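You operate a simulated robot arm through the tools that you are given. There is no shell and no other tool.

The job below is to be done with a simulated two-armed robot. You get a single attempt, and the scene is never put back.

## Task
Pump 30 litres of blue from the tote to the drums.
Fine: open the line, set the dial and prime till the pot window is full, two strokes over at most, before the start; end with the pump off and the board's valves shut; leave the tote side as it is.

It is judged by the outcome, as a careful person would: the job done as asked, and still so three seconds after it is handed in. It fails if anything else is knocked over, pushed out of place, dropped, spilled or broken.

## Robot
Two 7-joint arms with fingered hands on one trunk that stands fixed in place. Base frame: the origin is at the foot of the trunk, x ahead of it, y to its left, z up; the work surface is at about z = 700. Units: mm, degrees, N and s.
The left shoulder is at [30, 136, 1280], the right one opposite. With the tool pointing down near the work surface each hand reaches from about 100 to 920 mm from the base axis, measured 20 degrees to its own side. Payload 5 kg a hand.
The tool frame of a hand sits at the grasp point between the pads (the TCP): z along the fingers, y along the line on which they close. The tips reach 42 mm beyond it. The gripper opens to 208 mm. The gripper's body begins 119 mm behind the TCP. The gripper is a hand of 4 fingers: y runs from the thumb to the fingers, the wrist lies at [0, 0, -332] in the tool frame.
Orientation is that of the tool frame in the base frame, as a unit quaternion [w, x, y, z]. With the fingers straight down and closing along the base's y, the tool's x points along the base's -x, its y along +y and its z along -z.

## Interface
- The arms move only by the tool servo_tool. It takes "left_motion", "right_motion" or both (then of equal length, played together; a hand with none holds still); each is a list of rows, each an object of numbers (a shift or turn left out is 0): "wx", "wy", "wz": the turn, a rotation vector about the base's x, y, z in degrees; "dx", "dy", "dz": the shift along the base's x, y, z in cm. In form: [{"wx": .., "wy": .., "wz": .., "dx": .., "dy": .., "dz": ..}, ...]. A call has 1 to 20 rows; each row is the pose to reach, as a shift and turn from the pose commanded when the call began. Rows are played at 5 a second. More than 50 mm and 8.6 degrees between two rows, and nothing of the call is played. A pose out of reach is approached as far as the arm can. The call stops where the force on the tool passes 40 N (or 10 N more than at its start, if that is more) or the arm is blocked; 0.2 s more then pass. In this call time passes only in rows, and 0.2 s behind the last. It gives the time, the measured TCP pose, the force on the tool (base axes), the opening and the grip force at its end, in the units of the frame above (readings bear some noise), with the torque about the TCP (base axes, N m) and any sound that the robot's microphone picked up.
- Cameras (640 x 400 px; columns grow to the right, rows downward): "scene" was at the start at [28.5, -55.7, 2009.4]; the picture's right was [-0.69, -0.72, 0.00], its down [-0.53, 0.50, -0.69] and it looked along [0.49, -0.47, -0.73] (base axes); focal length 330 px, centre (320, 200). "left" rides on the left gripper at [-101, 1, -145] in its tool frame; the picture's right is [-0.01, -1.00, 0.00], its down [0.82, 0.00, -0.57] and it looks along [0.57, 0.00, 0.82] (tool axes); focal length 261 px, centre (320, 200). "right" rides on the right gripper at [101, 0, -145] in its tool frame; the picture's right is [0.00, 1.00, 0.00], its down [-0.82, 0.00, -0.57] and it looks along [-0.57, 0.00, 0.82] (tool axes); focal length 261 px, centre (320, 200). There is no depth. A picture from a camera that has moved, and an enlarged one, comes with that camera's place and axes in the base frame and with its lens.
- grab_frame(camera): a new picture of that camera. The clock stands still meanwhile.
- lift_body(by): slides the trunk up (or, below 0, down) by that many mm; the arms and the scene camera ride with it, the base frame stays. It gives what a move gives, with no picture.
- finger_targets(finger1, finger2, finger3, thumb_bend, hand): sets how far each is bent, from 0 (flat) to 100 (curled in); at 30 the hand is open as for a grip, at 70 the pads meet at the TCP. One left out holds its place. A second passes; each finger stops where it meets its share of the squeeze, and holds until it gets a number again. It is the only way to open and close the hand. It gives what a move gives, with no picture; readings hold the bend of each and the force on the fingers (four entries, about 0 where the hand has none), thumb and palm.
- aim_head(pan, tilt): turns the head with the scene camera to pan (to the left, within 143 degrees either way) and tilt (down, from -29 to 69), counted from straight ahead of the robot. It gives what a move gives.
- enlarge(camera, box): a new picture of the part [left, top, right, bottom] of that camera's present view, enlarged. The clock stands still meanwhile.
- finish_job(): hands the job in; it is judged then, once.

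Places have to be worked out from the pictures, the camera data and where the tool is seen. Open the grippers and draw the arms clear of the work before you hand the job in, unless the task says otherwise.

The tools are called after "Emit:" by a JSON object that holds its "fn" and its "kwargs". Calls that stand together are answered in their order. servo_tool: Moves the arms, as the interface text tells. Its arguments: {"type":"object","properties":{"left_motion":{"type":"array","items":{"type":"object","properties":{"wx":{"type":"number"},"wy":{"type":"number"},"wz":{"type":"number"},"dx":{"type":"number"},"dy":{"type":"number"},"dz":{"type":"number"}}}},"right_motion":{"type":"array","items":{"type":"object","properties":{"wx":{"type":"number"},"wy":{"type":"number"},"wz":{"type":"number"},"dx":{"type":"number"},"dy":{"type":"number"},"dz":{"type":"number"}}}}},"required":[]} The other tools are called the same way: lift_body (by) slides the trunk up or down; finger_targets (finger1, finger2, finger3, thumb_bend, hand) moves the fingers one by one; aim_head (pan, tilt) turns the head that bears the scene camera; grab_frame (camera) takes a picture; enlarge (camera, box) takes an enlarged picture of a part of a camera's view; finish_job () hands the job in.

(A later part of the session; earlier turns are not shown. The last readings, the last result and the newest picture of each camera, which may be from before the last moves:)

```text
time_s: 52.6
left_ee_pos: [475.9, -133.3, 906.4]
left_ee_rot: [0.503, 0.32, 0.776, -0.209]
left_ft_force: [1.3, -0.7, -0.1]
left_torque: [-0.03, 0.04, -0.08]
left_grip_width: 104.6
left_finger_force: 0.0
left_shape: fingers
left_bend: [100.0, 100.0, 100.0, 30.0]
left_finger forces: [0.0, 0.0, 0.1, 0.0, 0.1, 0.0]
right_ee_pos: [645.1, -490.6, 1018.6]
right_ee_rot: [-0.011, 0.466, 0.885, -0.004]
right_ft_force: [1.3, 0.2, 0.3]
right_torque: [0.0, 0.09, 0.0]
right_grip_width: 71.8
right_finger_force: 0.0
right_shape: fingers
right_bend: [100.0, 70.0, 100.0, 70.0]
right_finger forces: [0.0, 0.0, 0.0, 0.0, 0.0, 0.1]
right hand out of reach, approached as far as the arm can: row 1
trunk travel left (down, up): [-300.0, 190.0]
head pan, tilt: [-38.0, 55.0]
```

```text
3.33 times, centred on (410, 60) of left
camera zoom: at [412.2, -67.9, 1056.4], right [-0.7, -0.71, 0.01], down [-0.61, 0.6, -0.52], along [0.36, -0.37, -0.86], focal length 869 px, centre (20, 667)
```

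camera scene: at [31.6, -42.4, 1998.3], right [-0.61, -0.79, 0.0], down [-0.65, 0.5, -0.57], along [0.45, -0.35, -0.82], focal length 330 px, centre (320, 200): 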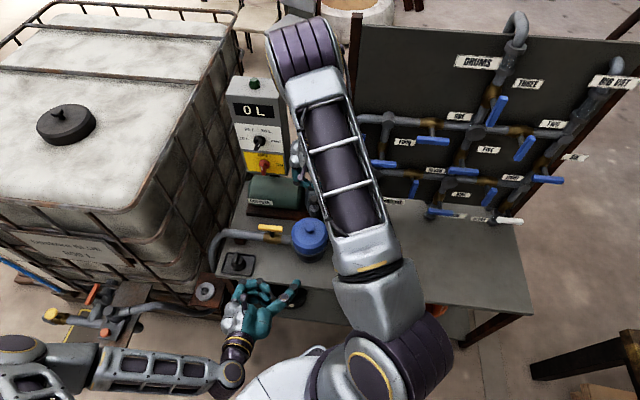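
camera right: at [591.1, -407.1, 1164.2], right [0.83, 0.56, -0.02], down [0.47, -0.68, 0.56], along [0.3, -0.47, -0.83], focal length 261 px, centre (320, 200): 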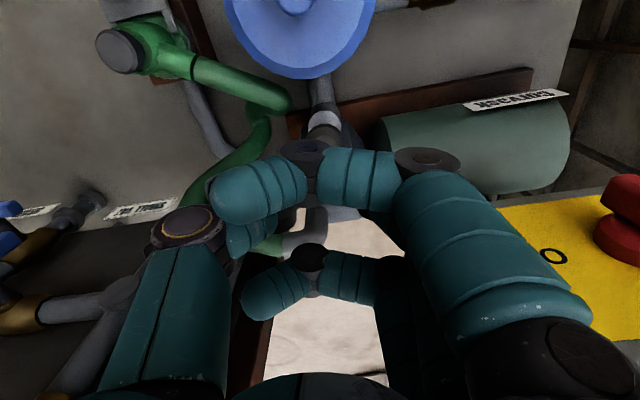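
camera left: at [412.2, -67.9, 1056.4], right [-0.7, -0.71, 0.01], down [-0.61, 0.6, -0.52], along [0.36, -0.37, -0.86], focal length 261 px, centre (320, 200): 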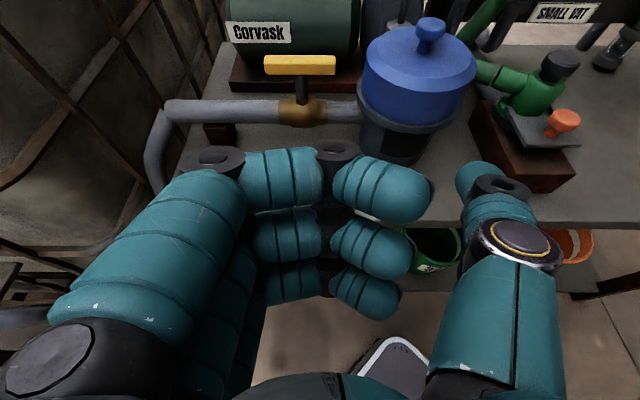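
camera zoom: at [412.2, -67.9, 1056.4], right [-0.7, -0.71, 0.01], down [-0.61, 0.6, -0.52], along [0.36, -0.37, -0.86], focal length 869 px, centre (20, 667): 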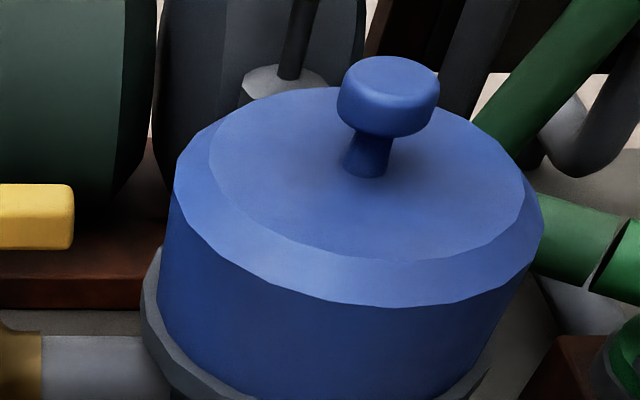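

The plunger cap is at about (651,-491,896); the pinch tip protrudes ~25 mm below the TCP. I centre over it and descend to just above the cap.

Emit:
{"fn": "servo_tool", "kwargs": {"right_motion": [{"dx": 0.6, "dz": -2.5}, {"dx": 0.6, "dz": -5}, {"dx": 0.6, "dz": -7.5}]}}

Emit:
{"fn": "enlarge", "kwargs": {"camera": "right", "box": [220, 60, 440, 220]}}

Emit:
{"fn": "enlarge", "kwargs": {"camera": "scene", "box": [280, 150, 350, 240]}}

Emit:
{"fn": "enlarge", "kwargs": {"camera": "left", "box": [330, 0, 490, 180]}}

```text
time_s: 53.4
left_ee_pos: [474.2, -135.6, 906.2]
left_ee_rot: [0.502, 0.32, 0.776, -0.209]
left_ft_force: [0.2, 0.2, -0.3]
left_torque: [0.01, 0.03, -0.01]
left_grip_width: 104.6
left_finger_force: 0.0
left_shape: fingers
left_bend: [100.0, 100.0, 100.0, 30.0]
left_finger forces: [0.0, 0.1, 0.0, 0.1, 0.0, 0.1]
right_ee_pos: [647.9, -493.6, 941.9]
right_ee_rot: [-0.01, 0.466, 0.885, -0.004]
right_ft_force: [1.4, -0.6, 0.4]
right_torque: [0.04, 0.15, 0.01]
right_grip_width: 71.3
right_finger_force: 0.2
right_shape: fingers
right_bend: [100.0, 70.0, 100.0, 70.0]
right_finger forces: [0.1, 0.1, 0.0, 0.0, 0.4, 0.0]
trunk travel left (down, up): [-300.0, 190.0]
head pan, tilt: [-38.0, 55.0]
```

```text
2.50 times, centred on (330, 140) of right
camera zoom: at [593.9, -410.4, 1087.9], right [0.83, 0.56, -0.02], down [0.47, -0.68, 0.56], along [0.3, -0.47, -0.83], focal length 652 px, centre (295, 350)
```

zoom: 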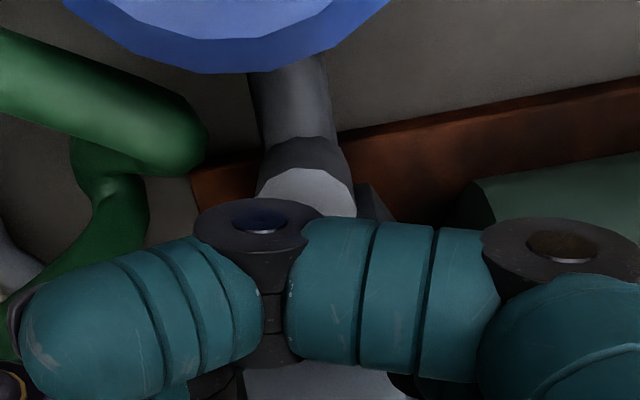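

```text
4.44 times, centred on (315, 195) of scene
camera zoom: at [29.7, -46.0, 1998.3], right [-0.62, -0.79, 0.0], down [-0.65, 0.5, -0.57], along [0.45, -0.35, -0.82], focal length 1466 px, centre (342, 222)
```

zoom: 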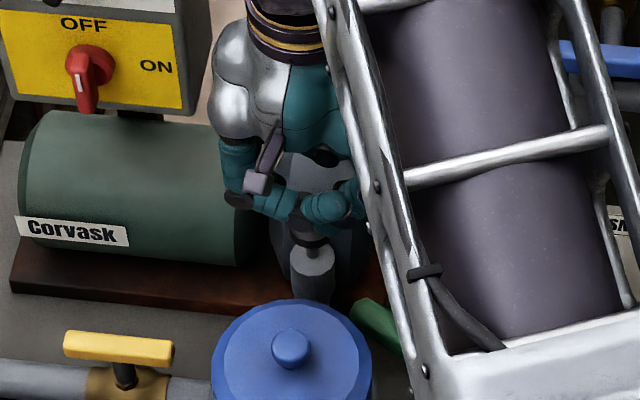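

```text
2.22 times, centred on (410, 90) of left
camera zoom: at [410.6, -70.6, 1056.7], right [-0.71, -0.71, 0.01], down [-0.61, 0.6, -0.52], along [0.36, -0.37, -0.86], focal length 579 px, centre (120, 444)
```

zoom: 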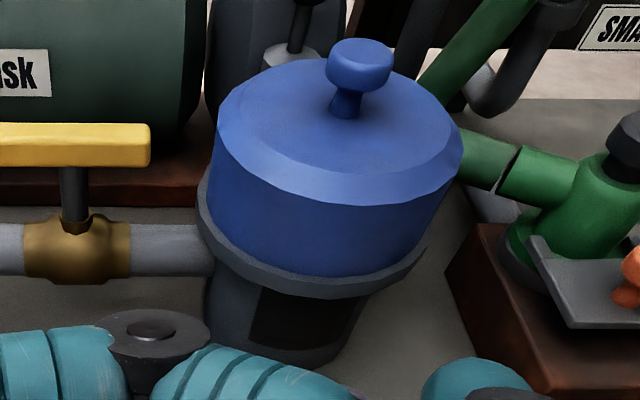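

The fist is right above the plunger. I press down in steps of 8 mm and watch force.

Emit:
{"fn": "servo_tool", "kwargs": {"right_motion": [{"dz": -0.8}, {"dz": -1.6}, {"dz": -2.4}]}}

Emit:
{"fn": "enlarge", "kwargs": {"camera": "left", "box": [330, 0, 490, 180]}}

Emit:
{"fn": "enlarge", "kwargs": {"camera": "scene", "box": [280, 150, 350, 240]}}

```text
time_s: 54.2
left_ee_pos: [474.0, -136.0, 906.6]
left_ee_rot: [0.503, 0.32, 0.776, -0.208]
left_ft_force: [-0.2, -0.4, -0.4]
left_torque: [-0.01, 0.05, 0.02]
left_grip_width: 104.6
left_finger_force: 0.0
left_shape: fingers
left_bend: [100.0, 100.0, 100.0, 30.0]
left_finger forces: [0.0, 0.0, 0.1, 0.0, 0.0, 0.1]
right_ee_pos: [649.2, -495.0, 919.5]
right_ee_rot: [-0.009, 0.466, 0.885, -0.003]
right_ft_force: [-1.2, 0.9, 2.8]
right_torque: [0.09, 0.04, -0.03]
right_grip_width: 71.4
right_finger_force: 1.4
right_shape: fingers
right_bend: [100.0, 70.0, 100.0, 70.0]
right_finger forces: [0.0, 3.4, 0.0, 0.1, 0.1, 0.1]
trunk travel left (down, up): [-300.0, 190.0]
head pan, tilt: [-38.0, 55.0]
heard: click
```

```text
2.22 times, centred on (410, 90) of left
camera zoom: at [409.8, -70.0, 1057.2], right [-0.71, -0.71, 0.01], down [-0.61, 0.6, -0.52], along [0.36, -0.37, -0.86], focal length 579 px, centre (120, 444)
```

zoom: 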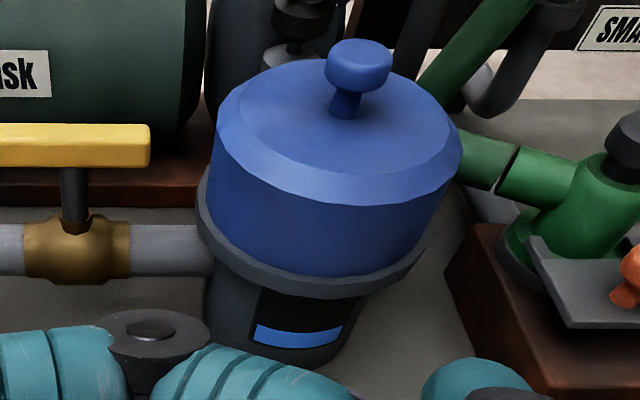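

```text
4.44 times, centred on (315, 195) of scene
camera zoom: at [28.1, -45.0, 1998.4], right [-0.62, -0.79, 0.0], down [-0.65, 0.5, -0.57], along [0.45, -0.35, -0.82], focal length 1466 px, centre (342, 222)
```

zoom: 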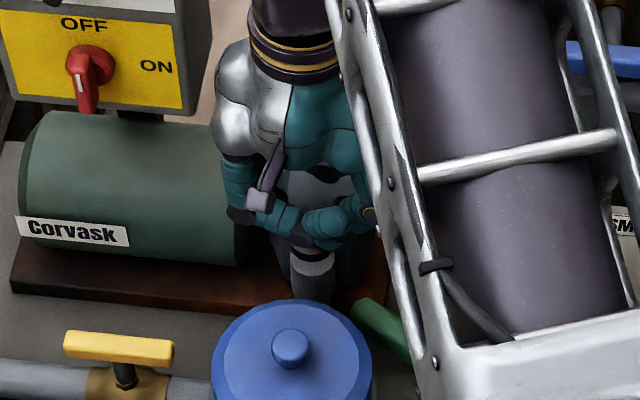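

A click and blue liquid now stands in the lower part of the window: one stroke counted. I raise to let the plunger return and check.

Emit:
{"fn": "servo_tool", "kwargs": {"right_motion": [{"dz": 1.2}, {"dz": 2.6}, {"dz": 2.6}]}}

Emit:
{"fn": "enlarge", "kwargs": {"camera": "left", "box": [330, 0, 490, 180]}}

```text
time_s: 55.0
left_ee_pos: [474.4, -137.8, 906.1]
left_ee_rot: [0.503, 0.321, 0.775, -0.21]
left_ft_force: [-0.2, 1.0, -0.1]
left_torque: [-0.03, -0.01, -0.03]
left_grip_width: 104.7
left_finger_force: 0.0
left_shape: fingers
left_bend: [100.0, 100.0, 100.0, 30.0]
left_finger forces: [0.1, 0.0, 0.1, 0.0, 0.0, 0.0]
right_ee_pos: [647.1, -492.4, 944.6]
right_ee_rot: [-0.011, 0.466, 0.885, -0.004]
right_ft_force: [-0.8, -0.7, 0.8]
right_torque: [-0.01, -0.01, 0.02]
right_grip_width: 71.6
right_finger_force: 0.0
right_shape: fingers
right_bend: [100.0, 70.0, 100.0, 70.0]
right_finger forces: [0.0, 0.0, 0.1, 0.0, 0.0, 0.0]
trunk travel left (down, up): [-300.0, 190.0]
head pan, tilt: [-38.0, 55.0]
```

```text
2.22 times, centred on (410, 90) of left
camera zoom: at [409.9, -70.0, 1057.1], right [-0.71, -0.71, 0.01], down [-0.61, 0.6, -0.52], along [0.36, -0.37, -0.86], focal length 579 px, centre (120, 444)
```

zoom: 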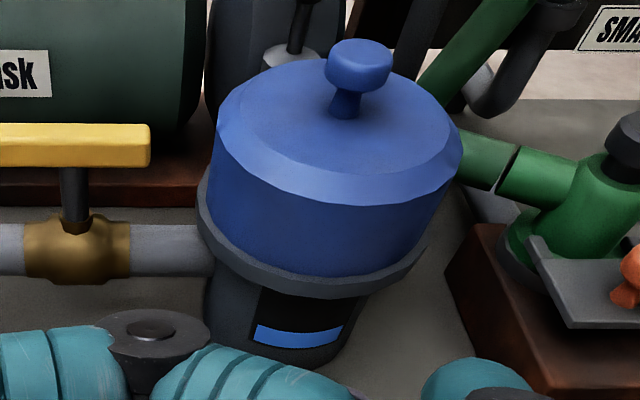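

The plunger sprang back and the level held. Stroke 2: press and release.

Emit:
{"fn": "servo_tool", "kwargs": {"right_motion": [{"dz": -1.3}, {"dz": -2.6}, {"dz": -1.3}, {"dz": 0}]}}

Emit:
{"fn": "enlarge", "kwargs": {"camera": "left", "box": [330, 0, 490, 180]}}

```text
time_s: 56.0
left_ee_pos: [474.4, -137.2, 905.9]
left_ee_rot: [0.503, 0.32, 0.775, -0.209]
left_ft_force: [-0.3, 0.0, 0.3]
left_torque: [-0.03, 0.02, -0.04]
left_grip_width: 104.8
left_finger_force: 0.1
left_shape: fingers
left_bend: [100.0, 100.0, 100.0, 30.0]
left_finger forces: [0.0, 0.0, 0.0, 0.1, 0.0, 0.1]
right_ee_pos: [649.1, -493.9, 946.7]
right_ee_rot: [-0.009, 0.466, 0.885, -0.003]
right_ft_force: [-1.6, 0.6, 0.4]
right_torque: [-0.01, -0.02, 0.02]
right_grip_width: 71.4
right_finger_force: 0.1
right_shape: fingers
right_bend: [100.0, 70.0, 100.0, 70.0]
right_finger forces: [0.0, 0.1, 0.0, 0.1, 0.1, 0.0]
trunk travel left (down, up): [-300.0, 190.0]
head pan, tilt: [-38.0, 55.0]
heard: click
```

```text
2.22 times, centred on (410, 90) of left
camera zoom: at [409.7, -69.9, 1057.3], right [-0.71, -0.71, 0.01], down [-0.61, 0.6, -0.52], along [0.36, -0.37, -0.86], focal length 579 px, centre (120, 444)
```

zoom: 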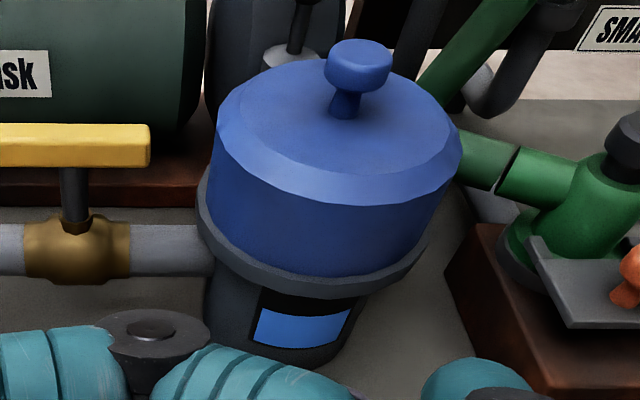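

Level now about two-thirds of the visible window. Stroke 3.

Emit:
{"fn": "servo_tool", "kwargs": {"right_motion": [{"dz": -1.3}, {"dz": -2.6}, {"dz": -1.3}, {"dz": 0}]}}

Emit:
{"fn": "enlarge", "kwargs": {"camera": "left", "box": [330, 0, 490, 180]}}

```text
time_s: 57.0
left_ee_pos: [474.4, -134.8, 906.1]
left_ee_rot: [0.503, 0.32, 0.775, -0.209]
left_ft_force: [0.7, -0.1, -0.9]
left_torque: [0.0, -0.06, 0.01]
left_grip_width: 104.8
left_finger_force: 0.0
left_shape: fingers
left_bend: [100.0, 100.0, 100.0, 30.0]
left_finger forces: [0.0, 0.0, 0.0, 0.1, 0.1, 0.0]
right_ee_pos: [647.4, -493.8, 946.6]
right_ee_rot: [-0.009, 0.466, 0.885, -0.003]
right_ft_force: [-0.6, 0.7, -0.7]
right_torque: [-0.04, -0.01, -0.03]
right_grip_width: 71.7
right_finger_force: 0.0
right_shape: fingers
right_bend: [100.0, 70.0, 100.0, 70.0]
right_finger forces: [0.1, 0.0, 0.0, 0.1, 0.0, 0.0]
trunk travel left (down, up): [-300.0, 190.0]
head pan, tilt: [-38.0, 55.0]
heard: click
```

```text
2.22 times, centred on (410, 90) of left
camera zoom: at [409.7, -69.9, 1057.3], right [-0.71, -0.71, 0.01], down [-0.61, 0.6, -0.52], along [0.36, -0.37, -0.86], focal length 579 px, centre (120, 444)
```

zoom: 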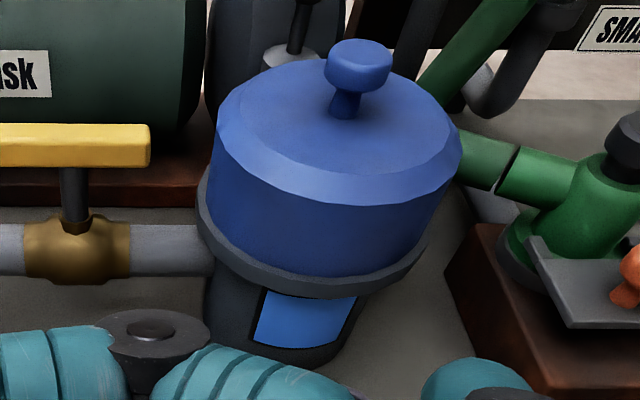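

The visible part looks full, but the flange may hide the window's top edge. I zoom in tightly.

Emit:
{"fn": "enlarge", "kwargs": {"camera": "left", "box": [380, 120, 430, 170]}}

```text
8.00 times, centred on (405, 145) of left
camera zoom: at [409.7, -69.9, 1057.3], right [-0.71, -0.71, 0.01], down [-0.61, 0.6, -0.52], along [0.36, -0.37, -0.86], focal length 2085 px, centre (-360, 640)
```

zoom: 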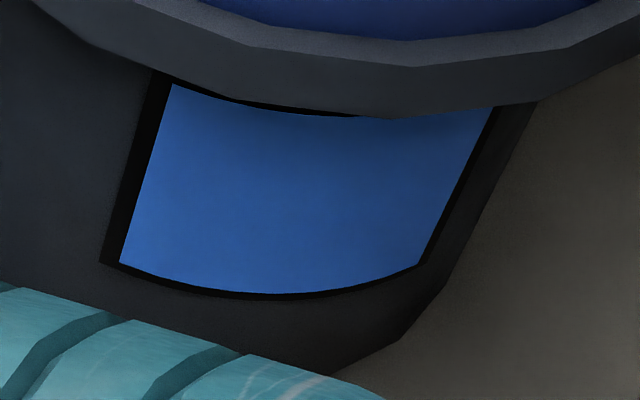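

A thin dark strip remains above the blue at the left, so it may be the frame or unfilled glass. I lower the left camera 100 mm for a flatter view under the flange.

Emit:
{"fn": "servo_tool", "kwargs": {"left_motion": [{"dz": -3.5}, {"dz": -7}, {"dz": -10}]}}

Emit:
{"fn": "grab_frame", "kwargs": {"camera": "left"}}

```text
time_s: 57.8
left_ee_pos: [473.5, -135.3, 808.2]
left_ee_rot: [0.503, 0.32, 0.775, -0.209]
left_ft_force: [-0.4, 0.3, 0.2]
left_torque: [0.0, 0.03, 0.01]
left_grip_width: 104.6
left_finger_force: 0.1
left_shape: fingers
left_bend: [100.0, 100.0, 100.0, 30.0]
left_finger forces: [0.0, 0.0, 0.1, 0.0, 0.0, 0.1]
right_ee_pos: [646.8, -494.3, 946.9]
right_ee_rot: [-0.009, 0.467, 0.884, -0.003]
right_ft_force: [0.5, 0.7, 0.9]
right_torque: [0.01, -0.01, 0.0]
right_grip_width: 71.4
right_finger_force: 0.0
right_shape: fingers
right_bend: [100.0, 70.0, 100.0, 70.0]
right_finger forces: [0.1, 0.0, 0.0, 0.0, 0.1, 0.0]
trunk travel left (down, up): [-300.0, 190.0]
head pan, tilt: [-38.0, 55.0]
```

```text
taken
camera left: at [409.3, -68.9, 958.8], right [-0.71, -0.71, 0.01], down [-0.61, 0.6, -0.52], along [0.36, -0.37, -0.86], focal length 261 px, centre (320, 200)
```

left: 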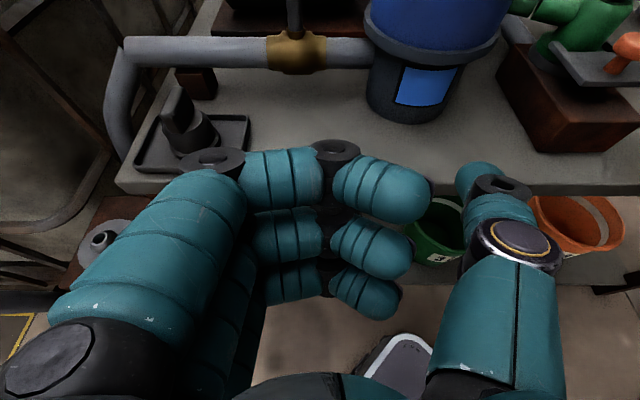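

Emit:
{"fn": "enlarge", "kwargs": {"camera": "left", "box": [380, 40, 480, 120]}}

```text
5.00 times, centred on (430, 80) of left
camera zoom: at [409.3, -68.9, 958.8], right [-0.71, -0.71, 0.01], down [-0.61, 0.6, -0.52], along [0.36, -0.37, -0.86], focal length 1303 px, centre (-230, 800)
```

zoom: 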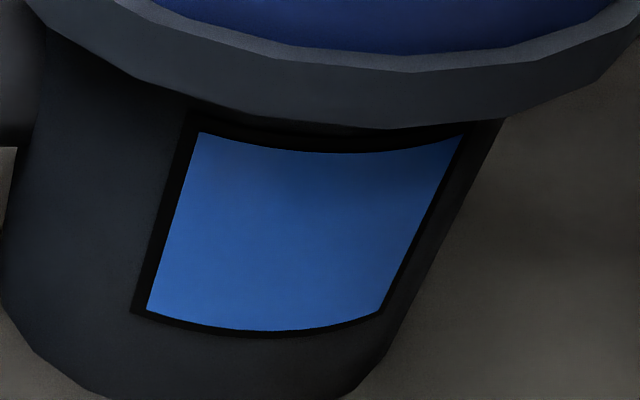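

There is ~8 mm of dark strip above the blue, thicker than the frame below, and some may be hidden. I go lower and slightly back for a nearly level view before deciding.

Emit:
{"fn": "servo_tool", "kwargs": {"left_motion": [{"dx": -1.4, "dy": 1.4, "dz": -2}, {"dx": -2.4, "dy": 2.4, "dz": -4.5}, {"dx": -2.8, "dy": 2.8, "dz": -8}]}}

Emit:
{"fn": "grab_frame", "kwargs": {"camera": "left"}}

Emit:
{"fn": "enlarge", "kwargs": {"camera": "left", "box": [380, 0, 500, 90]}}

```text
time_s: 58.6
left_ee_pos: [445.3, -107.7, 727.4]
left_ee_rot: [0.504, 0.319, 0.775, -0.208]
left_ft_force: [1.0, -0.1, -0.3]
left_torque: [-0.01, 0.0, -0.04]
left_grip_width: 104.8
left_finger_force: 0.0
left_shape: fingers
left_bend: [100.0, 100.0, 100.0, 30.0]
left_finger forces: [0.0, 0.0, 0.0, 0.1, 0.0, 0.0]
right_ee_pos: [646.5, -494.1, 947.3]
right_ee_rot: [-0.009, 0.466, 0.885, -0.004]
right_ft_force: [-0.6, -0.5, 0.3]
right_torque: [0.01, -0.01, -0.02]
right_grip_width: 71.7
right_finger_force: 0.1
right_shape: fingers
right_bend: [100.0, 70.0, 100.0, 70.0]
right_finger forces: [0.0, 0.0, 0.0, 0.0, 0.0, 0.0]
trunk travel left (down, up): [-300.0, 190.0]
head pan, tilt: [-38.0, 55.0]
```

```text
taken
camera left: at [380.1, -41.6, 877.9], right [-0.71, -0.71, 0.01], down [-0.61, 0.6, -0.52], along [0.36, -0.37, -0.86], focal length 261 px, centre (320, 200)
```

left: 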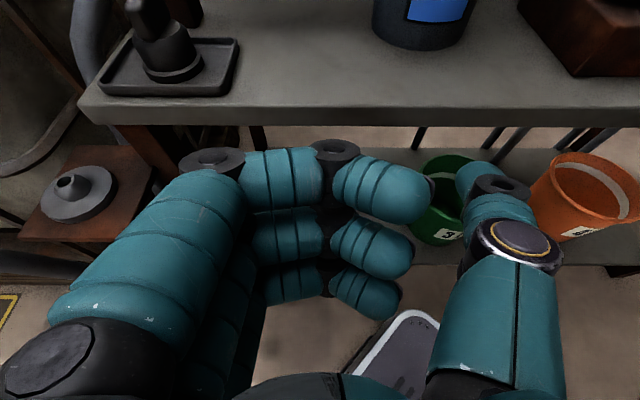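

```text
4.44 times, centred on (440, 45) of left
camera zoom: at [380.1, -41.6, 877.9], right [-0.71, -0.71, 0.01], down [-0.61, 0.6, -0.52], along [0.36, -0.37, -0.86], focal length 1158 px, centre (-213, 889)
```

zoom: 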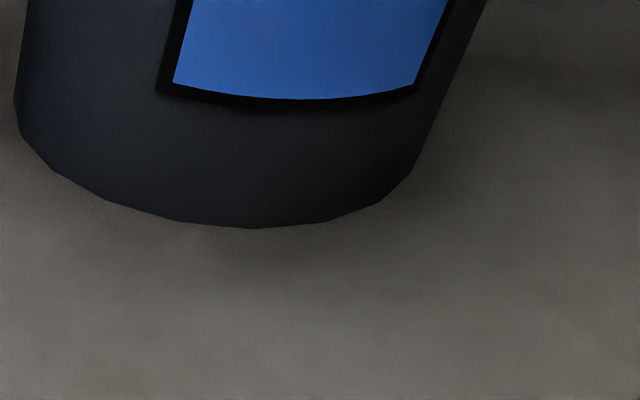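

That's too low in frame. Since up to two strokes over are allowed, stroke 4 is safe in any case; I return the left camera to the previous viewpoint and do stroke 4.

Emit:
{"fn": "servo_tool", "kwargs": {"left_motion": [{"dx": 0.4, "dy": -0.4, "dz": 3.5}, {"dx": 1.4, "dy": -1.4, "dz": 6}, {"dx": 2.8, "dy": -2.8, "dz": 8}]}}

Emit:
{"fn": "servo_tool", "kwargs": {"right_motion": [{"dz": -1.3}, {"dz": -2.7}, {"dz": -1.3}, {"dz": 0}]}}

Emit:
{"fn": "enlarge", "kwargs": {"camera": "left", "box": [380, 40, 480, 120]}}

```text
time_s: 59.4
left_ee_pos: [473.2, -136.3, 805.5]
left_ee_rot: [0.502, 0.32, 0.776, -0.208]
left_ft_force: [-0.4, 0.0, 0.6]
left_torque: [-0.03, 0.02, -0.04]
left_grip_width: 104.6
left_finger_force: 0.0
left_shape: fingers
left_bend: [100.0, 100.0, 100.0, 30.0]
left_finger forces: [0.1, 0.0, 0.0, 0.0, 0.0, 0.1]
right_ee_pos: [647.4, -494.8, 945.9]
right_ee_rot: [-0.009, 0.466, 0.885, -0.004]
right_ft_force: [0.5, -0.3, 0.0]
right_torque: [0.0, -0.03, -0.01]
right_grip_width: 71.6
right_finger_force: 0.0
right_shape: fingers
right_bend: [100.0, 70.0, 100.0, 70.0]
right_finger forces: [0.0, 0.1, 0.1, 0.1, 0.0, 0.0]
trunk travel left (down, up): [-300.0, 190.0]
head pan, tilt: [-38.0, 55.0]
```

```text
time_s: 60.4
left_ee_pos: [472.8, -136.9, 806.4]
left_ee_rot: [0.503, 0.321, 0.775, -0.209]
left_ft_force: [-0.9, 0.6, 0.5]
left_torque: [-0.02, -0.01, -0.04]
left_grip_width: 104.7
left_finger_force: 0.0
left_shape: fingers
left_bend: [100.0, 100.0, 100.0, 30.0]
left_finger forces: [0.0, 0.0, 0.0, 0.1, 0.0, 0.1]
right_ee_pos: [647.6, -493.5, 946.2]
right_ee_rot: [-0.01, 0.467, 0.884, -0.004]
right_ft_force: [0.4, 0.3, -0.1]
right_torque: [-0.02, -0.03, 0.01]
right_grip_width: 71.7
right_finger_force: 0.1
right_shape: fingers
right_bend: [100.0, 70.0, 100.0, 70.0]
right_finger forces: [0.0, 0.1, 0.1, 0.1, 0.0, 0.1]
trunk travel left (down, up): [-300.0, 190.0]
head pan, tilt: [-38.0, 55.0]
heard: click
```

```text
5.00 times, centred on (430, 80) of left
camera zoom: at [409.0, -70.4, 957.2], right [-0.71, -0.71, 0.01], down [-0.61, 0.6, -0.52], along [0.36, -0.37, -0.86], focal length 1303 px, centre (-230, 800)
```

zoom: 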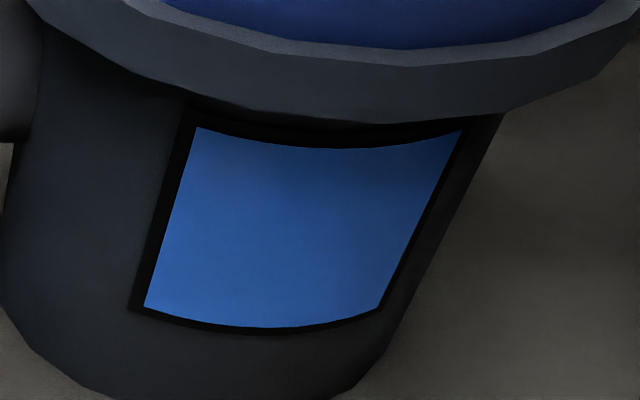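

The level did not change with stroke 4, so the window was full at stroke 3 (one over, within the limit). I lift the right hand clear and move it right, away from the box.

Emit:
{"fn": "servo_tool", "kwargs": {"right_motion": [{"dz": 4}, {"dz": 8}, {"dz": 12}, {"dz": 16, "dx": -2, "dy": -1}, {"dz": 19, "dx": -5, "dy": -2.5}, {"dz": 22, "dx": -8.5, "dy": -4}, {"dz": 25, "dx": -12, "dy": -5.5}, {"dz": 28, "dx": -15.5, "dy": -7}, {"dz": 30, "dx": -19, "dy": -8.8}]}}

Emit:
{"fn": "servo_tool", "kwargs": {"left_motion": [{"dz": 4, "dx": -0.7, "dy": 0.7}, {"dz": 8, "dx": -0.7, "dy": 0.7}, {"dz": 12, "wz": 4}, {"dz": 16, "wz": 8, "dx": 2, "dy": 2}, {"dz": 20, "wz": 12, "dx": 4, "dy": 4}, {"dz": 24, "wz": 16, "dx": 7, "dy": 6}, {"dz": 27, "wz": 20, "dx": 10, "dy": 7.5}]}}

Emit:
{"fn": "grab_frame", "kwargs": {"camera": "scene"}}

Emit:
{"fn": "grab_frame", "kwargs": {"camera": "left"}}

```text
time_s: 62.4
left_ee_pos: [473.6, -136.2, 806.7]
left_ee_rot: [0.503, 0.32, 0.775, -0.209]
left_ft_force: [-0.2, 0.0, 0.8]
left_torque: [0.01, 0.0, 0.08]
left_grip_width: 104.7
left_finger_force: 0.0
left_shape: fingers
left_bend: [100.0, 100.0, 100.0, 30.0]
left_finger forces: [0.1, 0.0, 0.0, 0.0, 0.0, 0.0]
right_ee_pos: [456.6, -584.2, 1248.6]
right_ee_rot: [-0.01, 0.466, 0.885, -0.003]
right_ft_force: [-0.6, 0.2, 0.4]
right_torque: [0.0, -0.13, -0.02]
right_grip_width: 71.6
right_finger_force: 0.1
right_shape: fingers
right_bend: [100.0, 70.0, 100.0, 70.0]
right_finger forces: [0.0, 0.1, 0.1, 0.1, 0.1, 0.1]
trunk travel left (down, up): [-300.0, 190.0]
head pan, tilt: [-38.0, 55.0]
```

```text
refused: row 6 steps farther than a row can; nothing moved
```

```text
taken
camera scene: at [25.2, -45.0, 1998.5], right [-0.62, -0.79, 0.0], down [-0.65, 0.5, -0.57], along [0.45, -0.35, -0.82], focal length 330 px, centre (320, 200)
```

scene: 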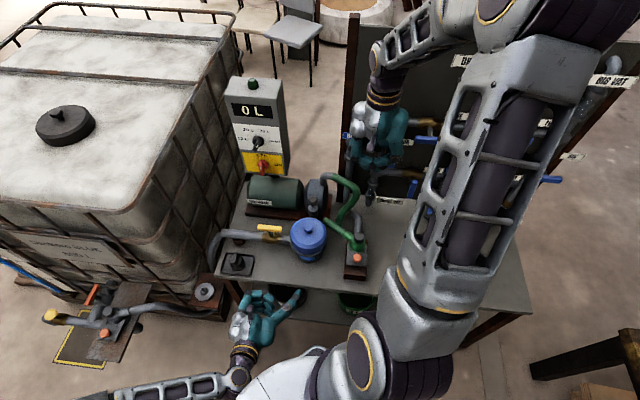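

```text
taken
camera left: at [407.7, -70.3, 957.8], right [-0.7, -0.71, 0.01], down [-0.61, 0.6, -0.52], along [0.36, -0.37, -0.86], focal length 261 px, centre (320, 200)
```

left: 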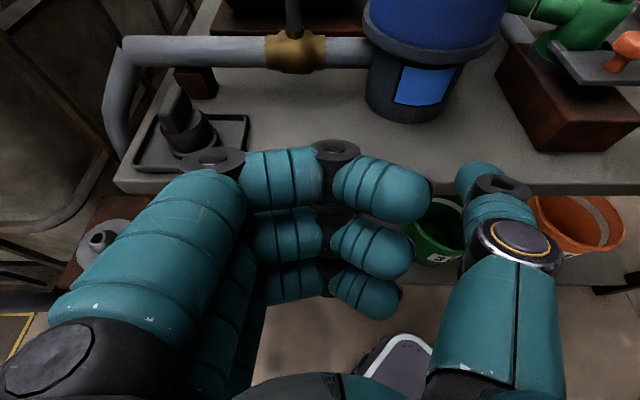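

Second call was refused for a too-long row; the right hand is parked clear and the display is visible. I raise the left hand and yaw it left (to about -5°), which keeps the fist clear of the tote.

Emit:
{"fn": "servo_tool", "kwargs": {"left_motion": [{"dz": 4, "wz": 5}, {"dz": 8, "wz": 10}, {"dz": 12, "wz": 15}, {"dz": 16, "wz": 20}, {"dz": 20, "wz": 25}, {"dz": 23, "wz": 30, "dx": 2.5, "dy": 1.5}, {"dz": 25, "wz": 35, "dx": 5.5, "dy": 3.5}, {"dz": 26, "wz": 40, "dx": 9, "dy": 5.5}]}}

Emit:
{"fn": "grab_frame", "kwargs": {"camera": "scene"}}

Emit:
{"fn": "grab_frame", "kwargs": {"camera": "left"}}

```text
time_s: 64.2
left_ee_pos: [562.2, -83.7, 1067.0]
left_ee_rot: [0.543, 0.036, 0.839, -0.025]
left_ft_force: [0.7, -0.1, -0.7]
left_torque: [0.0, -0.04, -0.01]
left_grip_width: 104.9
left_finger_force: 0.1
left_shape: fingers
left_bend: [100.0, 100.0, 100.0, 30.0]
left_finger forces: [0.0, 0.0, 0.0, 0.0, 0.0, 0.0]
right_ee_pos: [459.0, -584.0, 1246.4]
right_ee_rot: [-0.01, 0.466, 0.885, -0.005]
right_ft_force: [0.1, 0.2, -0.2]
right_torque: [-0.02, 0.01, 0.01]
right_grip_width: 71.5
right_finger_force: 0.2
right_shape: fingers
right_bend: [100.0, 70.0, 100.0, 70.0]
right_finger forces: [0.1, 0.0, 0.0, 0.1, 0.1, 0.0]
trunk travel left (down, up): [-300.0, 190.0]
head pan, tilt: [-38.0, 55.0]
```

```text
taken
camera scene: at [28.8, -44.7, 1998.4], right [-0.62, -0.79, 0.0], down [-0.65, 0.5, -0.57], along [0.45, -0.35, -0.82], focal length 330 px, centre (320, 200)
```

scene: 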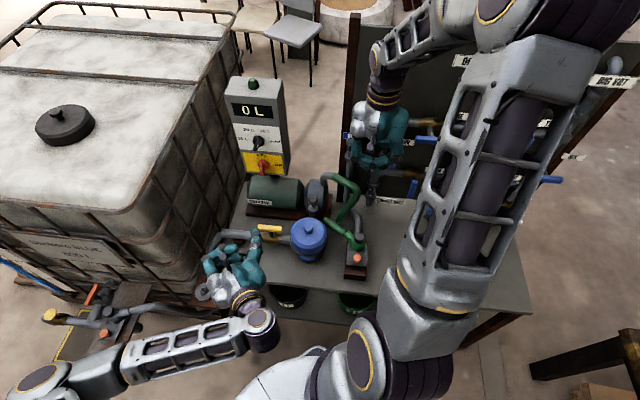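

```text
taken
camera left: at [471.6, -72.5, 1218.6], right [-0.09, -1.0, 0.01], down [-0.85, 0.07, -0.51], along [0.51, -0.05, -0.86], focal length 261 px, centre (320, 200)
```

left: 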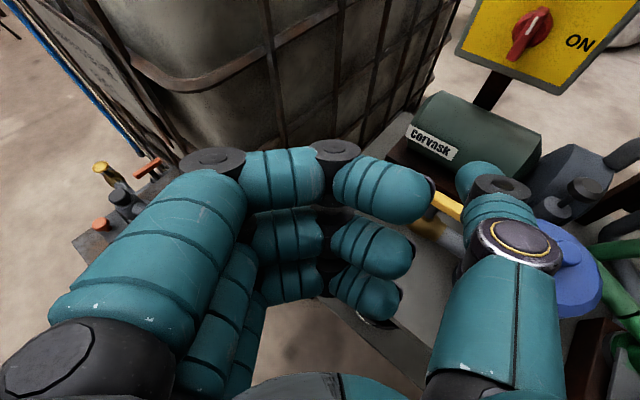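

Left hand is yawed; now to a point ~40 mm in front of the switch, below-right of its bar.

Emit:
{"fn": "servo_tool", "kwargs": {"left_motion": [{"dx": 3.1, "dy": -2.7, "dz": -0.3}, {"dx": 6.2, "dy": -5.4, "dz": -0.8}, {"dx": 9.3, "dy": -8.1, "dz": -1.5}, {"dx": 12.4, "dy": -10.8, "dz": -2.5}, {"dx": 15.4, "dy": -13.5, "dz": -3.6}, {"dx": 18.2, "dy": -16, "dz": -4.8}]}}

Emit:
{"fn": "grab_frame", "kwargs": {"camera": "left"}}

Emit:
{"fn": "enlarge", "kwargs": {"camera": "scene", "box": [200, 70, 320, 210]}}

```text
time_s: 65.6
left_ee_pos: [747.2, -241.9, 1017.1]
left_ee_rot: [0.543, 0.035, 0.838, -0.023]
left_ft_force: [0.1, -0.2, -1.1]
left_torque: [0.0, -0.08, 0.06]
left_grip_width: 104.9
left_finger_force: 0.0
left_shape: fingers
left_bend: [100.0, 100.0, 100.0, 30.0]
left_finger forces: [0.0, 0.1, 0.0, 0.1, 0.0, 0.0]
right_ee_pos: [459.0, -584.6, 1245.7]
right_ee_rot: [-0.009, 0.466, 0.885, -0.003]
right_ft_force: [0.1, -0.6, -0.5]
right_torque: [0.06, 0.02, -0.01]
right_grip_width: 71.6
right_finger_force: 0.0
right_shape: fingers
right_bend: [100.0, 70.0, 100.0, 70.0]
right_finger forces: [0.0, 0.1, 0.1, 0.0, 0.0, 0.0]
trunk travel left (down, up): [-300.0, 190.0]
head pan, tilt: [-38.0, 55.0]
```

```text
taken
camera left: at [656.2, -232.3, 1167.9], right [-0.08, -1.0, 0.01], down [-0.85, 0.07, -0.52], along [0.51, -0.05, -0.86], focal length 261 px, centre (320, 200)
```

left: 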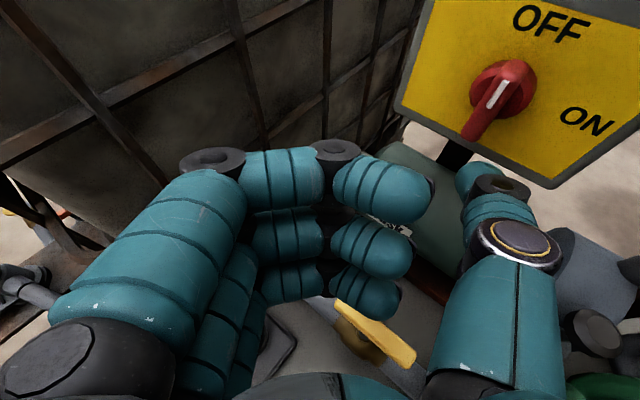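

```text
2.86 times, centred on (260, 140) of scene
camera zoom: at [29.0, -46.9, 1998.3], right [-0.62, -0.79, 0.0], down [-0.65, 0.5, -0.57], along [0.45, -0.35, -0.82], focal length 942 px, centre (491, 371)
```

zoom: 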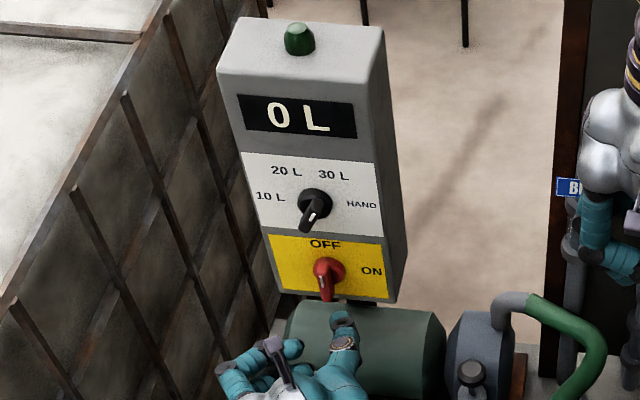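

The geometry matches prediction (bar's lower end at z≈1012). I raise 10 mm and go 30 mm forward so the thumb sits right of the bar's lower end.

Emit:
{"fn": "servo_tool", "kwargs": {"left_motion": [{"dz": 1.0}, {"dx": 1.1, "dy": -1.1, "dz": 1.0}, {"dx": 2.1, "dy": -2.1, "dz": 1.0}]}}

Emit:
{"fn": "enlarge", "kwargs": {"camera": "left", "box": [400, 0, 640, 220]}}

Emit:
{"fn": "enlarge", "kwargs": {"camera": "scene", "box": [235, 120, 305, 200]}}

```text
time_s: 66.4
left_ee_pos: [766.5, -261.6, 1028.3]
left_ee_rot: [0.544, 0.036, 0.838, -0.024]
left_ft_force: [-0.3, 0.0, 0.2]
left_torque: [-0.04, -0.02, 0.01]
left_grip_width: 104.6
left_finger_force: 0.0
left_shape: fingers
left_bend: [100.0, 100.0, 100.0, 30.0]
left_finger forces: [0.2, 0.0, 0.0, 0.0, 0.0, 0.0]
right_ee_pos: [457.5, -582.8, 1246.6]
right_ee_rot: [-0.01, 0.467, 0.884, -0.003]
right_ft_force: [-0.4, -0.2, 0.5]
right_torque: [0.0, -0.05, -0.01]
right_grip_width: 71.8
right_finger_force: 0.0
right_shape: fingers
right_bend: [100.0, 70.0, 100.0, 70.0]
right_finger forces: [0.0, 0.1, 0.0, 0.1, 0.0, 0.0]
trunk travel left (down, up): [-300.0, 190.0]
head pan, tilt: [-38.0, 55.0]
```

```text
1.82 times, centred on (520, 110) of left
camera zoom: at [675.5, -252.3, 1179.6], right [-0.08, -1.0, 0.01], down [-0.85, 0.07, -0.52], along [0.51, -0.05, -0.86], focal length 474 px, centre (-44, 364)
```

zoom: 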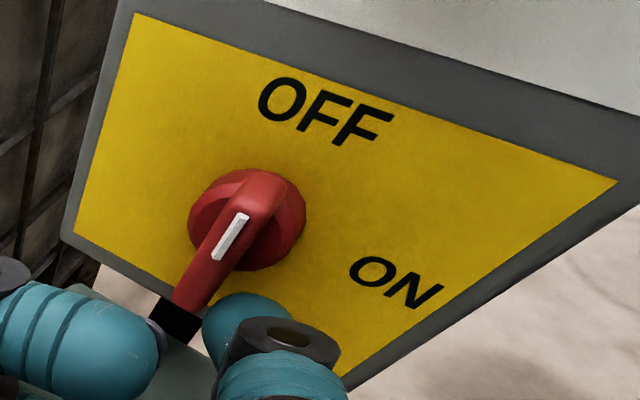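

```text
5.00 times, centred on (270, 160) of scene
camera zoom: at [27.8, -45.1, 1998.4], right [-0.62, -0.79, 0.0], down [-0.65, 0.5, -0.57], along [0.45, -0.35, -0.82], focal length 1649 px, centre (570, 400)
```

zoom: 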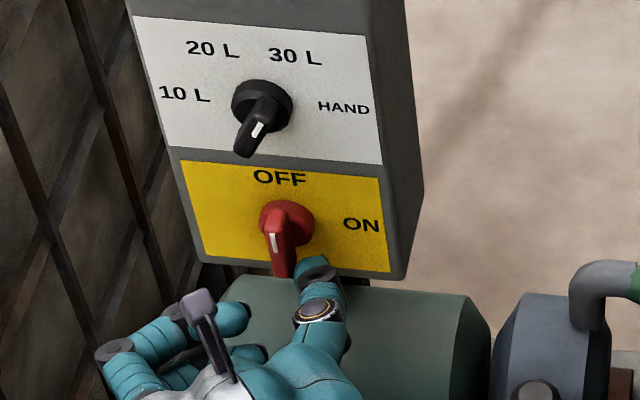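

The thumb is beside the bar's lower end. I raise 6 mm and push left in small steps.

Emit:
{"fn": "servo_tool", "kwargs": {"left_motion": [{"dz": 0.6, "dx": 0.2, "dy": -0.2}, {"dz": 0.6, "dx": 0.8, "dy": 0.4}, {"dz": 0.5, "dx": 1.3, "dy": 0.9}]}}

Emit:
{"fn": "enlarge", "kwargs": {"camera": "left", "box": [400, 0, 640, 220]}}

Emit:
{"fn": "enlarge", "kwargs": {"camera": "scene", "box": [225, 70, 305, 200]}}

```text
time_s: 67.2
left_ee_pos: [779.7, -254.1, 1033.0]
left_ee_rot: [0.543, 0.036, 0.838, -0.024]
left_ft_force: [-4.3, -3.0, -5.4]
left_torque: [0.7, 0.13, -0.59]
left_grip_width: 105.9
left_finger_force: 3.4
left_shape: fingers
left_bend: [100.0, 100.0, 100.0, 29.0]
left_finger forces: [0.1, 0.0, 0.0, 0.0, 7.9, 0.0]
right_ee_pos: [458.9, -584.9, 1246.6]
right_ee_rot: [-0.009, 0.467, 0.884, -0.003]
right_ft_force: [-0.7, -1.3, 0.5]
right_torque: [0.0, -0.01, -0.01]
right_grip_width: 71.4
right_finger_force: 0.1
right_shape: fingers
right_bend: [100.0, 70.0, 100.0, 70.0]
right_finger forces: [0.0, 0.0, 0.0, 0.1, 0.1, 0.0]
trunk travel left (down, up): [-300.0, 190.0]
head pan, tilt: [-38.0, 55.0]
```

```text
1.82 times, centred on (520, 110) of left
camera zoom: at [687.8, -243.4, 1183.4], right [-0.09, -1.0, 0.0], down [-0.85, 0.07, -0.52], along [0.51, -0.05, -0.86], focal length 474 px, centre (-44, 364)
```

zoom: 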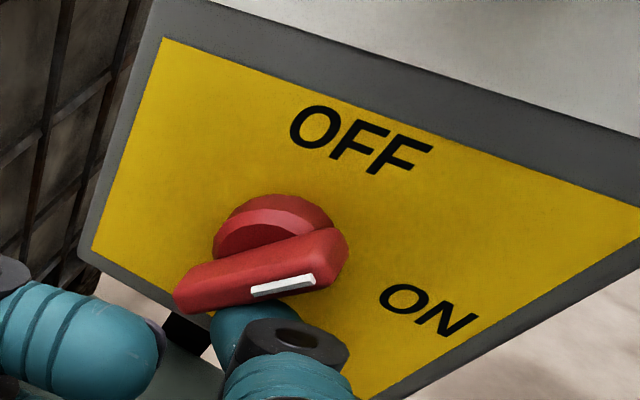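

```text
3.08 times, centred on (265, 135) of scene
camera zoom: at [27.6, -45.5, 1998.3], right [-0.62, -0.79, 0.0], down [-0.65, 0.5, -0.57], along [0.45, -0.35, -0.82], focal length 1015 px, centre (489, 400)
```

zoom: 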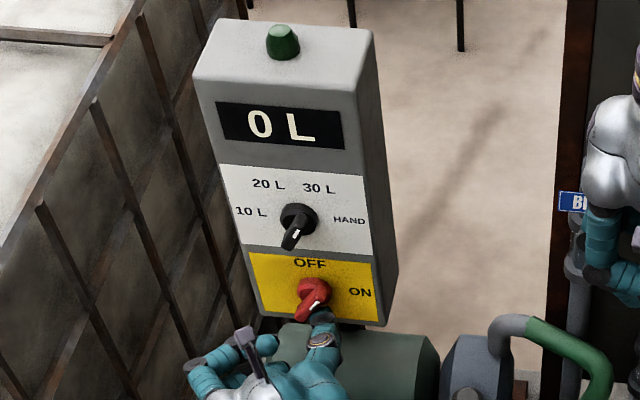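

The switch bar is turning clockwise toward ON (~36° so far, some resistance). I continue the arc.

Emit:
{"fn": "servo_tool", "kwargs": {"left_motion": [{"dx": 0.4, "dy": 0.4}, {"dx": 0.8, "dy": 0.8, "dz": 0.2}, {"dx": 1.2, "dy": 1.2, "dz": 0.4}]}}

Emit:
{"fn": "enlarge", "kwargs": {"camera": "left", "box": [400, 0, 640, 220]}}

Emit:
{"fn": "enlarge", "kwargs": {"camera": "scene", "box": [225, 70, 305, 200]}}

```text
time_s: 68.0
left_ee_pos: [785.2, -245.3, 1029.1]
left_ee_rot: [0.538, 0.043, 0.842, -0.025]
left_ft_force: [-5.9, -6.8, -9.1]
left_torque: [1.37, 0.18, -0.97]
left_grip_width: 108.3
left_finger_force: 6.9
left_shape: fingers
left_bend: [100.0, 100.0, 100.0, 28.0]
left_finger forces: [0.1, 0.0, 0.0, 0.1, 13.2, 0.1]
right_ee_pos: [458.4, -584.5, 1247.3]
right_ee_rot: [-0.009, 0.466, 0.885, -0.003]
right_ft_force: [0.9, 0.7, -1.2]
right_torque: [-0.06, 0.03, 0.03]
right_grip_width: 71.4
right_finger_force: 0.0
right_shape: fingers
right_bend: [100.0, 70.0, 100.0, 70.0]
right_finger forces: [0.1, 0.0, 0.1, 0.0, 0.0, 0.0]
trunk travel left (down, up): [-300.0, 190.0]
head pan, tilt: [-38.0, 55.0]
stopped in row 3 (left hand): the force on the tool passed its limit at 43 N (the readings are from after the stop); the commanded pose is now the measured one
```

```text
1.82 times, centred on (520, 110) of left
camera zoom: at [695.7, -235.2, 1182.1], right [-0.1, -1.0, 0.0], down [-0.86, 0.08, -0.5], along [0.5, -0.05, -0.86], focal length 474 px, centre (-44, 364)
```

zoom: 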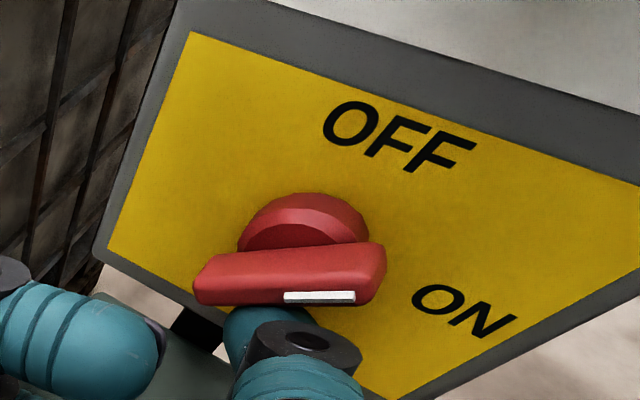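

```text
3.08 times, centred on (265, 135) of scene
camera zoom: at [28.6, -45.6, 1998.5], right [-0.62, -0.79, 0.0], down [-0.65, 0.5, -0.57], along [0.45, -0.35, -0.82], focal length 1015 px, centre (489, 400)
```

zoom: 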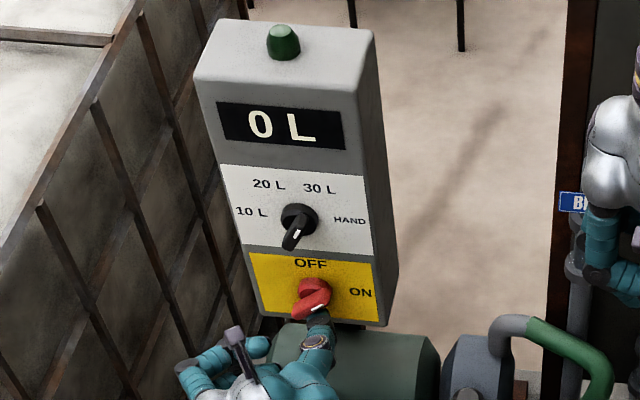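

The thumb contacts too near the hub (bar at ~45°), so the force rose. I lower 9 mm to get a longer lever arm, then push left and up on the end.

Emit:
{"fn": "servo_tool", "kwargs": {"left_motion": [{"dz": -0.9}, {"dx": 0.3, "dy": 0.3, "dz": -0.9}, {"dx": 0.7, "dy": 0.7, "dz": -0.8}]}}

Emit:
{"fn": "enlarge", "kwargs": {"camera": "left", "box": [400, 0, 640, 220]}}

Emit:
{"fn": "enlarge", "kwargs": {"camera": "scene", "box": [240, 140, 300, 200]}}

```text
time_s: 68.8
left_ee_pos: [793.7, -235.9, 1023.7]
left_ee_rot: [0.54, 0.041, 0.84, -0.025]
left_ft_force: [0.1, 0.6, -0.3]
left_torque: [-0.01, -0.02, -0.01]
left_grip_width: 105.0
left_finger_force: 0.1
left_shape: fingers
left_bend: [100.0, 100.0, 100.0, 30.0]
left_finger forces: [0.1, 0.0, 0.0, 0.0, 0.1, 0.1]
right_ee_pos: [458.3, -584.1, 1246.4]
right_ee_rot: [-0.009, 0.466, 0.885, -0.004]
right_ft_force: [0.1, 0.1, 0.1]
right_torque: [0.01, -0.03, 0.03]
right_grip_width: 71.5
right_finger_force: 0.1
right_shape: fingers
right_bend: [100.0, 70.0, 100.0, 70.0]
right_finger forces: [0.1, 0.0, 0.0, 0.0, 0.1, 0.0]
trunk travel left (down, up): [-300.0, 190.0]
head pan, tilt: [-38.0, 55.0]
```

```text
1.82 times, centred on (520, 110) of left
camera zoom: at [704.0, -226.4, 1176.8], right [-0.09, -1.0, 0.0], down [-0.86, 0.08, -0.51], along [0.51, -0.05, -0.86], focal length 474 px, centre (-44, 364)
```

zoom: 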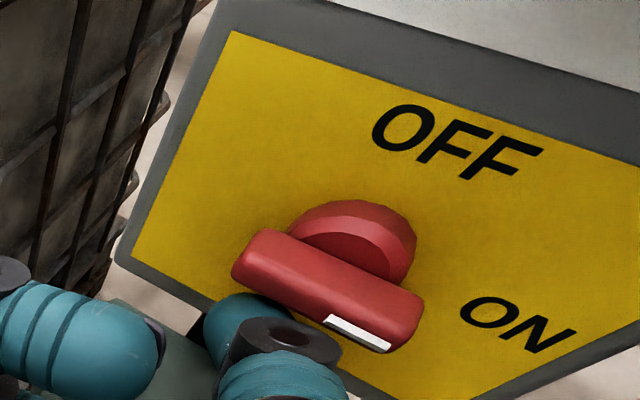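

```text
6.67 times, centred on (270, 170) of scene
camera zoom: at [27.7, -44.6, 1998.5], right [-0.62, -0.79, 0.0], down [-0.65, 0.5, -0.57], along [0.45, -0.35, -0.82], focal length 2198 px, centre (653, 400)
```

zoom: 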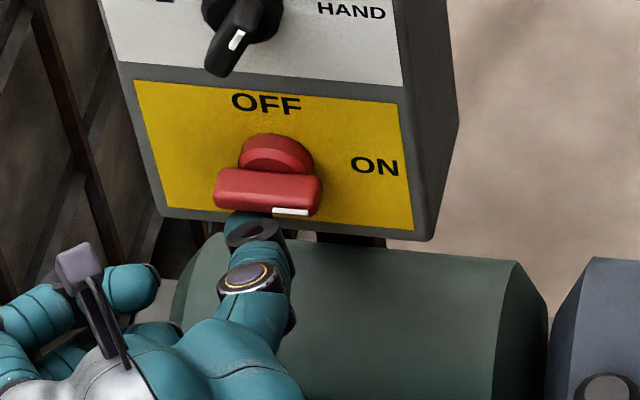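

The bar is now horizontal at ON. I check the display and let time pass, easing the thumb away.

Emit:
{"fn": "servo_tool", "kwargs": {"left_motion": [{"dz": -0.6, "dx": -0.3, "dy": 0.3}, {"dz": -0.8, "dx": -1.8, "dy": 1.8}]}}

Emit:
{"fn": "enlarge", "kwargs": {"camera": "scene", "box": [225, 70, 305, 200]}}

```text
time_s: 69.5
left_ee_pos: [774.0, -217.5, 1016.7]
left_ee_rot: [0.54, 0.041, 0.84, -0.025]
left_ft_force: [0.4, 0.6, -0.2]
left_torque: [-0.01, 0.02, -0.02]
left_grip_width: 105.1
left_finger_force: 0.1
left_shape: fingers
left_bend: [100.0, 100.0, 100.0, 30.0]
left_finger forces: [0.0, 0.1, 0.0, 0.0, 0.1, 0.1]
right_ee_pos: [457.2, -583.2, 1247.6]
right_ee_rot: [-0.009, 0.466, 0.885, -0.004]
right_ft_force: [0.7, 0.6, 0.1]
right_torque: [-0.07, -0.04, 0.0]
right_grip_width: 71.2
right_finger_force: 0.0
right_shape: fingers
right_bend: [100.0, 70.0, 100.0, 70.0]
right_finger forces: [0.0, 0.1, 0.0, 0.1, 0.0, 0.0]
trunk travel left (down, up): [-300.0, 190.0]
head pan, tilt: [-38.0, 55.0]
```

```text
3.08 times, centred on (265, 135) of scene
camera zoom: at [27.1, -43.9, 1998.5], right [-0.62, -0.79, 0.0], down [-0.65, 0.5, -0.57], along [0.45, -0.35, -0.82], focal length 1015 px, centre (489, 400)
```

zoom: 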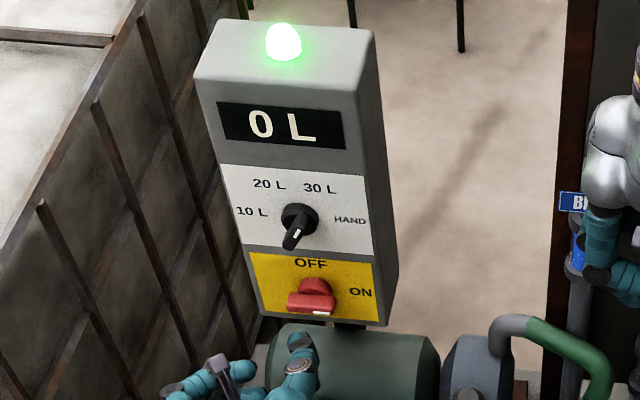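

The green lamp is lit, pump running with the display at 0 L so far. I let time pass while positioning the thumb below the bar's right end, ready for switching OFF.

Emit:
{"fn": "servo_tool", "kwargs": {"left_motion": [{"dx": -0.6, "dy": -0.6}, {"dx": -1.2, "dy": -1.2}, {"dx": -1.8, "dy": -1.8}, {"dx": -2.5, "dy": -2.5}, {"dx": -2.5, "dy": -2.5}]}}

Emit:
{"fn": "grab_frame", "kwargs": {"camera": "scene"}}

Emit:
{"fn": "enlarge", "kwargs": {"camera": "scene", "box": [225, 70, 305, 200]}}

```text
time_s: 70.7
left_ee_pos: [750.0, -243.5, 1017.0]
left_ee_rot: [0.54, 0.041, 0.841, -0.025]
left_ft_force: [0.3, -0.6, -0.4]
left_torque: [-0.07, 0.02, -0.02]
left_grip_width: 104.8
left_finger_force: 0.0
left_shape: fingers
left_bend: [100.0, 100.0, 100.0, 30.0]
left_finger forces: [0.1, 0.1, 0.1, 0.0, 0.0, 0.0]
right_ee_pos: [459.4, -583.7, 1245.4]
right_ee_rot: [-0.01, 0.466, 0.885, -0.004]
right_ft_force: [-0.1, 0.2, 0.5]
right_torque: [0.01, 0.02, 0.01]
right_grip_width: 71.6
right_finger_force: 0.0
right_shape: fingers
right_bend: [100.0, 70.0, 100.0, 70.0]
right_finger forces: [0.1, 0.0, 0.1, 0.0, 0.0, 0.0]
trunk travel left (down, up): [-300.0, 190.0]
head pan, tilt: [-38.0, 55.0]
```

```text
taken
camera scene: at [28.2, -44.5, 1998.4], right [-0.62, -0.79, 0.0], down [-0.65, 0.5, -0.57], along [0.45, -0.35, -0.82], focal length 330 px, centre (320, 200)
```

scene: 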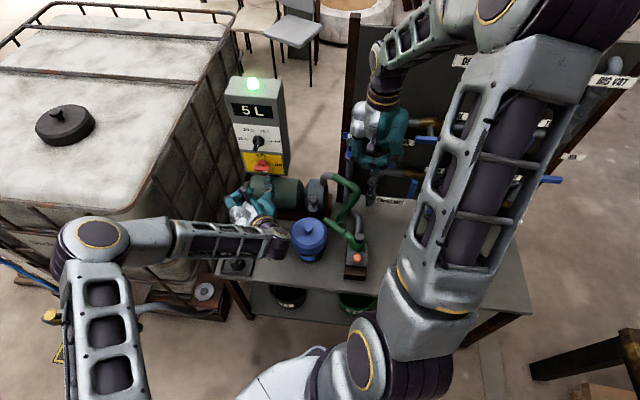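

```text
3.08 times, centred on (265, 135) of scene
camera zoom: at [28.2, -44.5, 1998.4], right [-0.62, -0.79, 0.0], down [-0.65, 0.5, -0.57], along [0.45, -0.35, -0.82], focal length 1015 px, centre (489, 400)
```

zoom: 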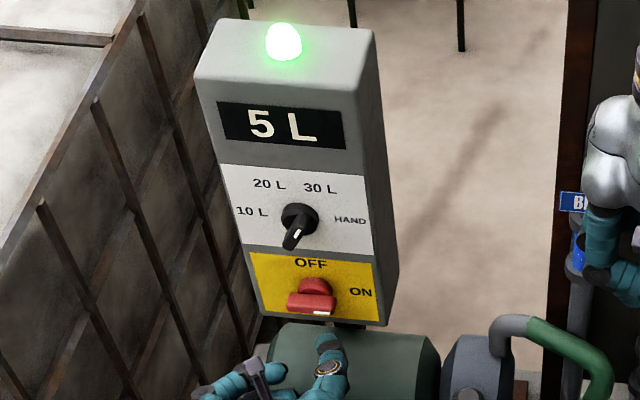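

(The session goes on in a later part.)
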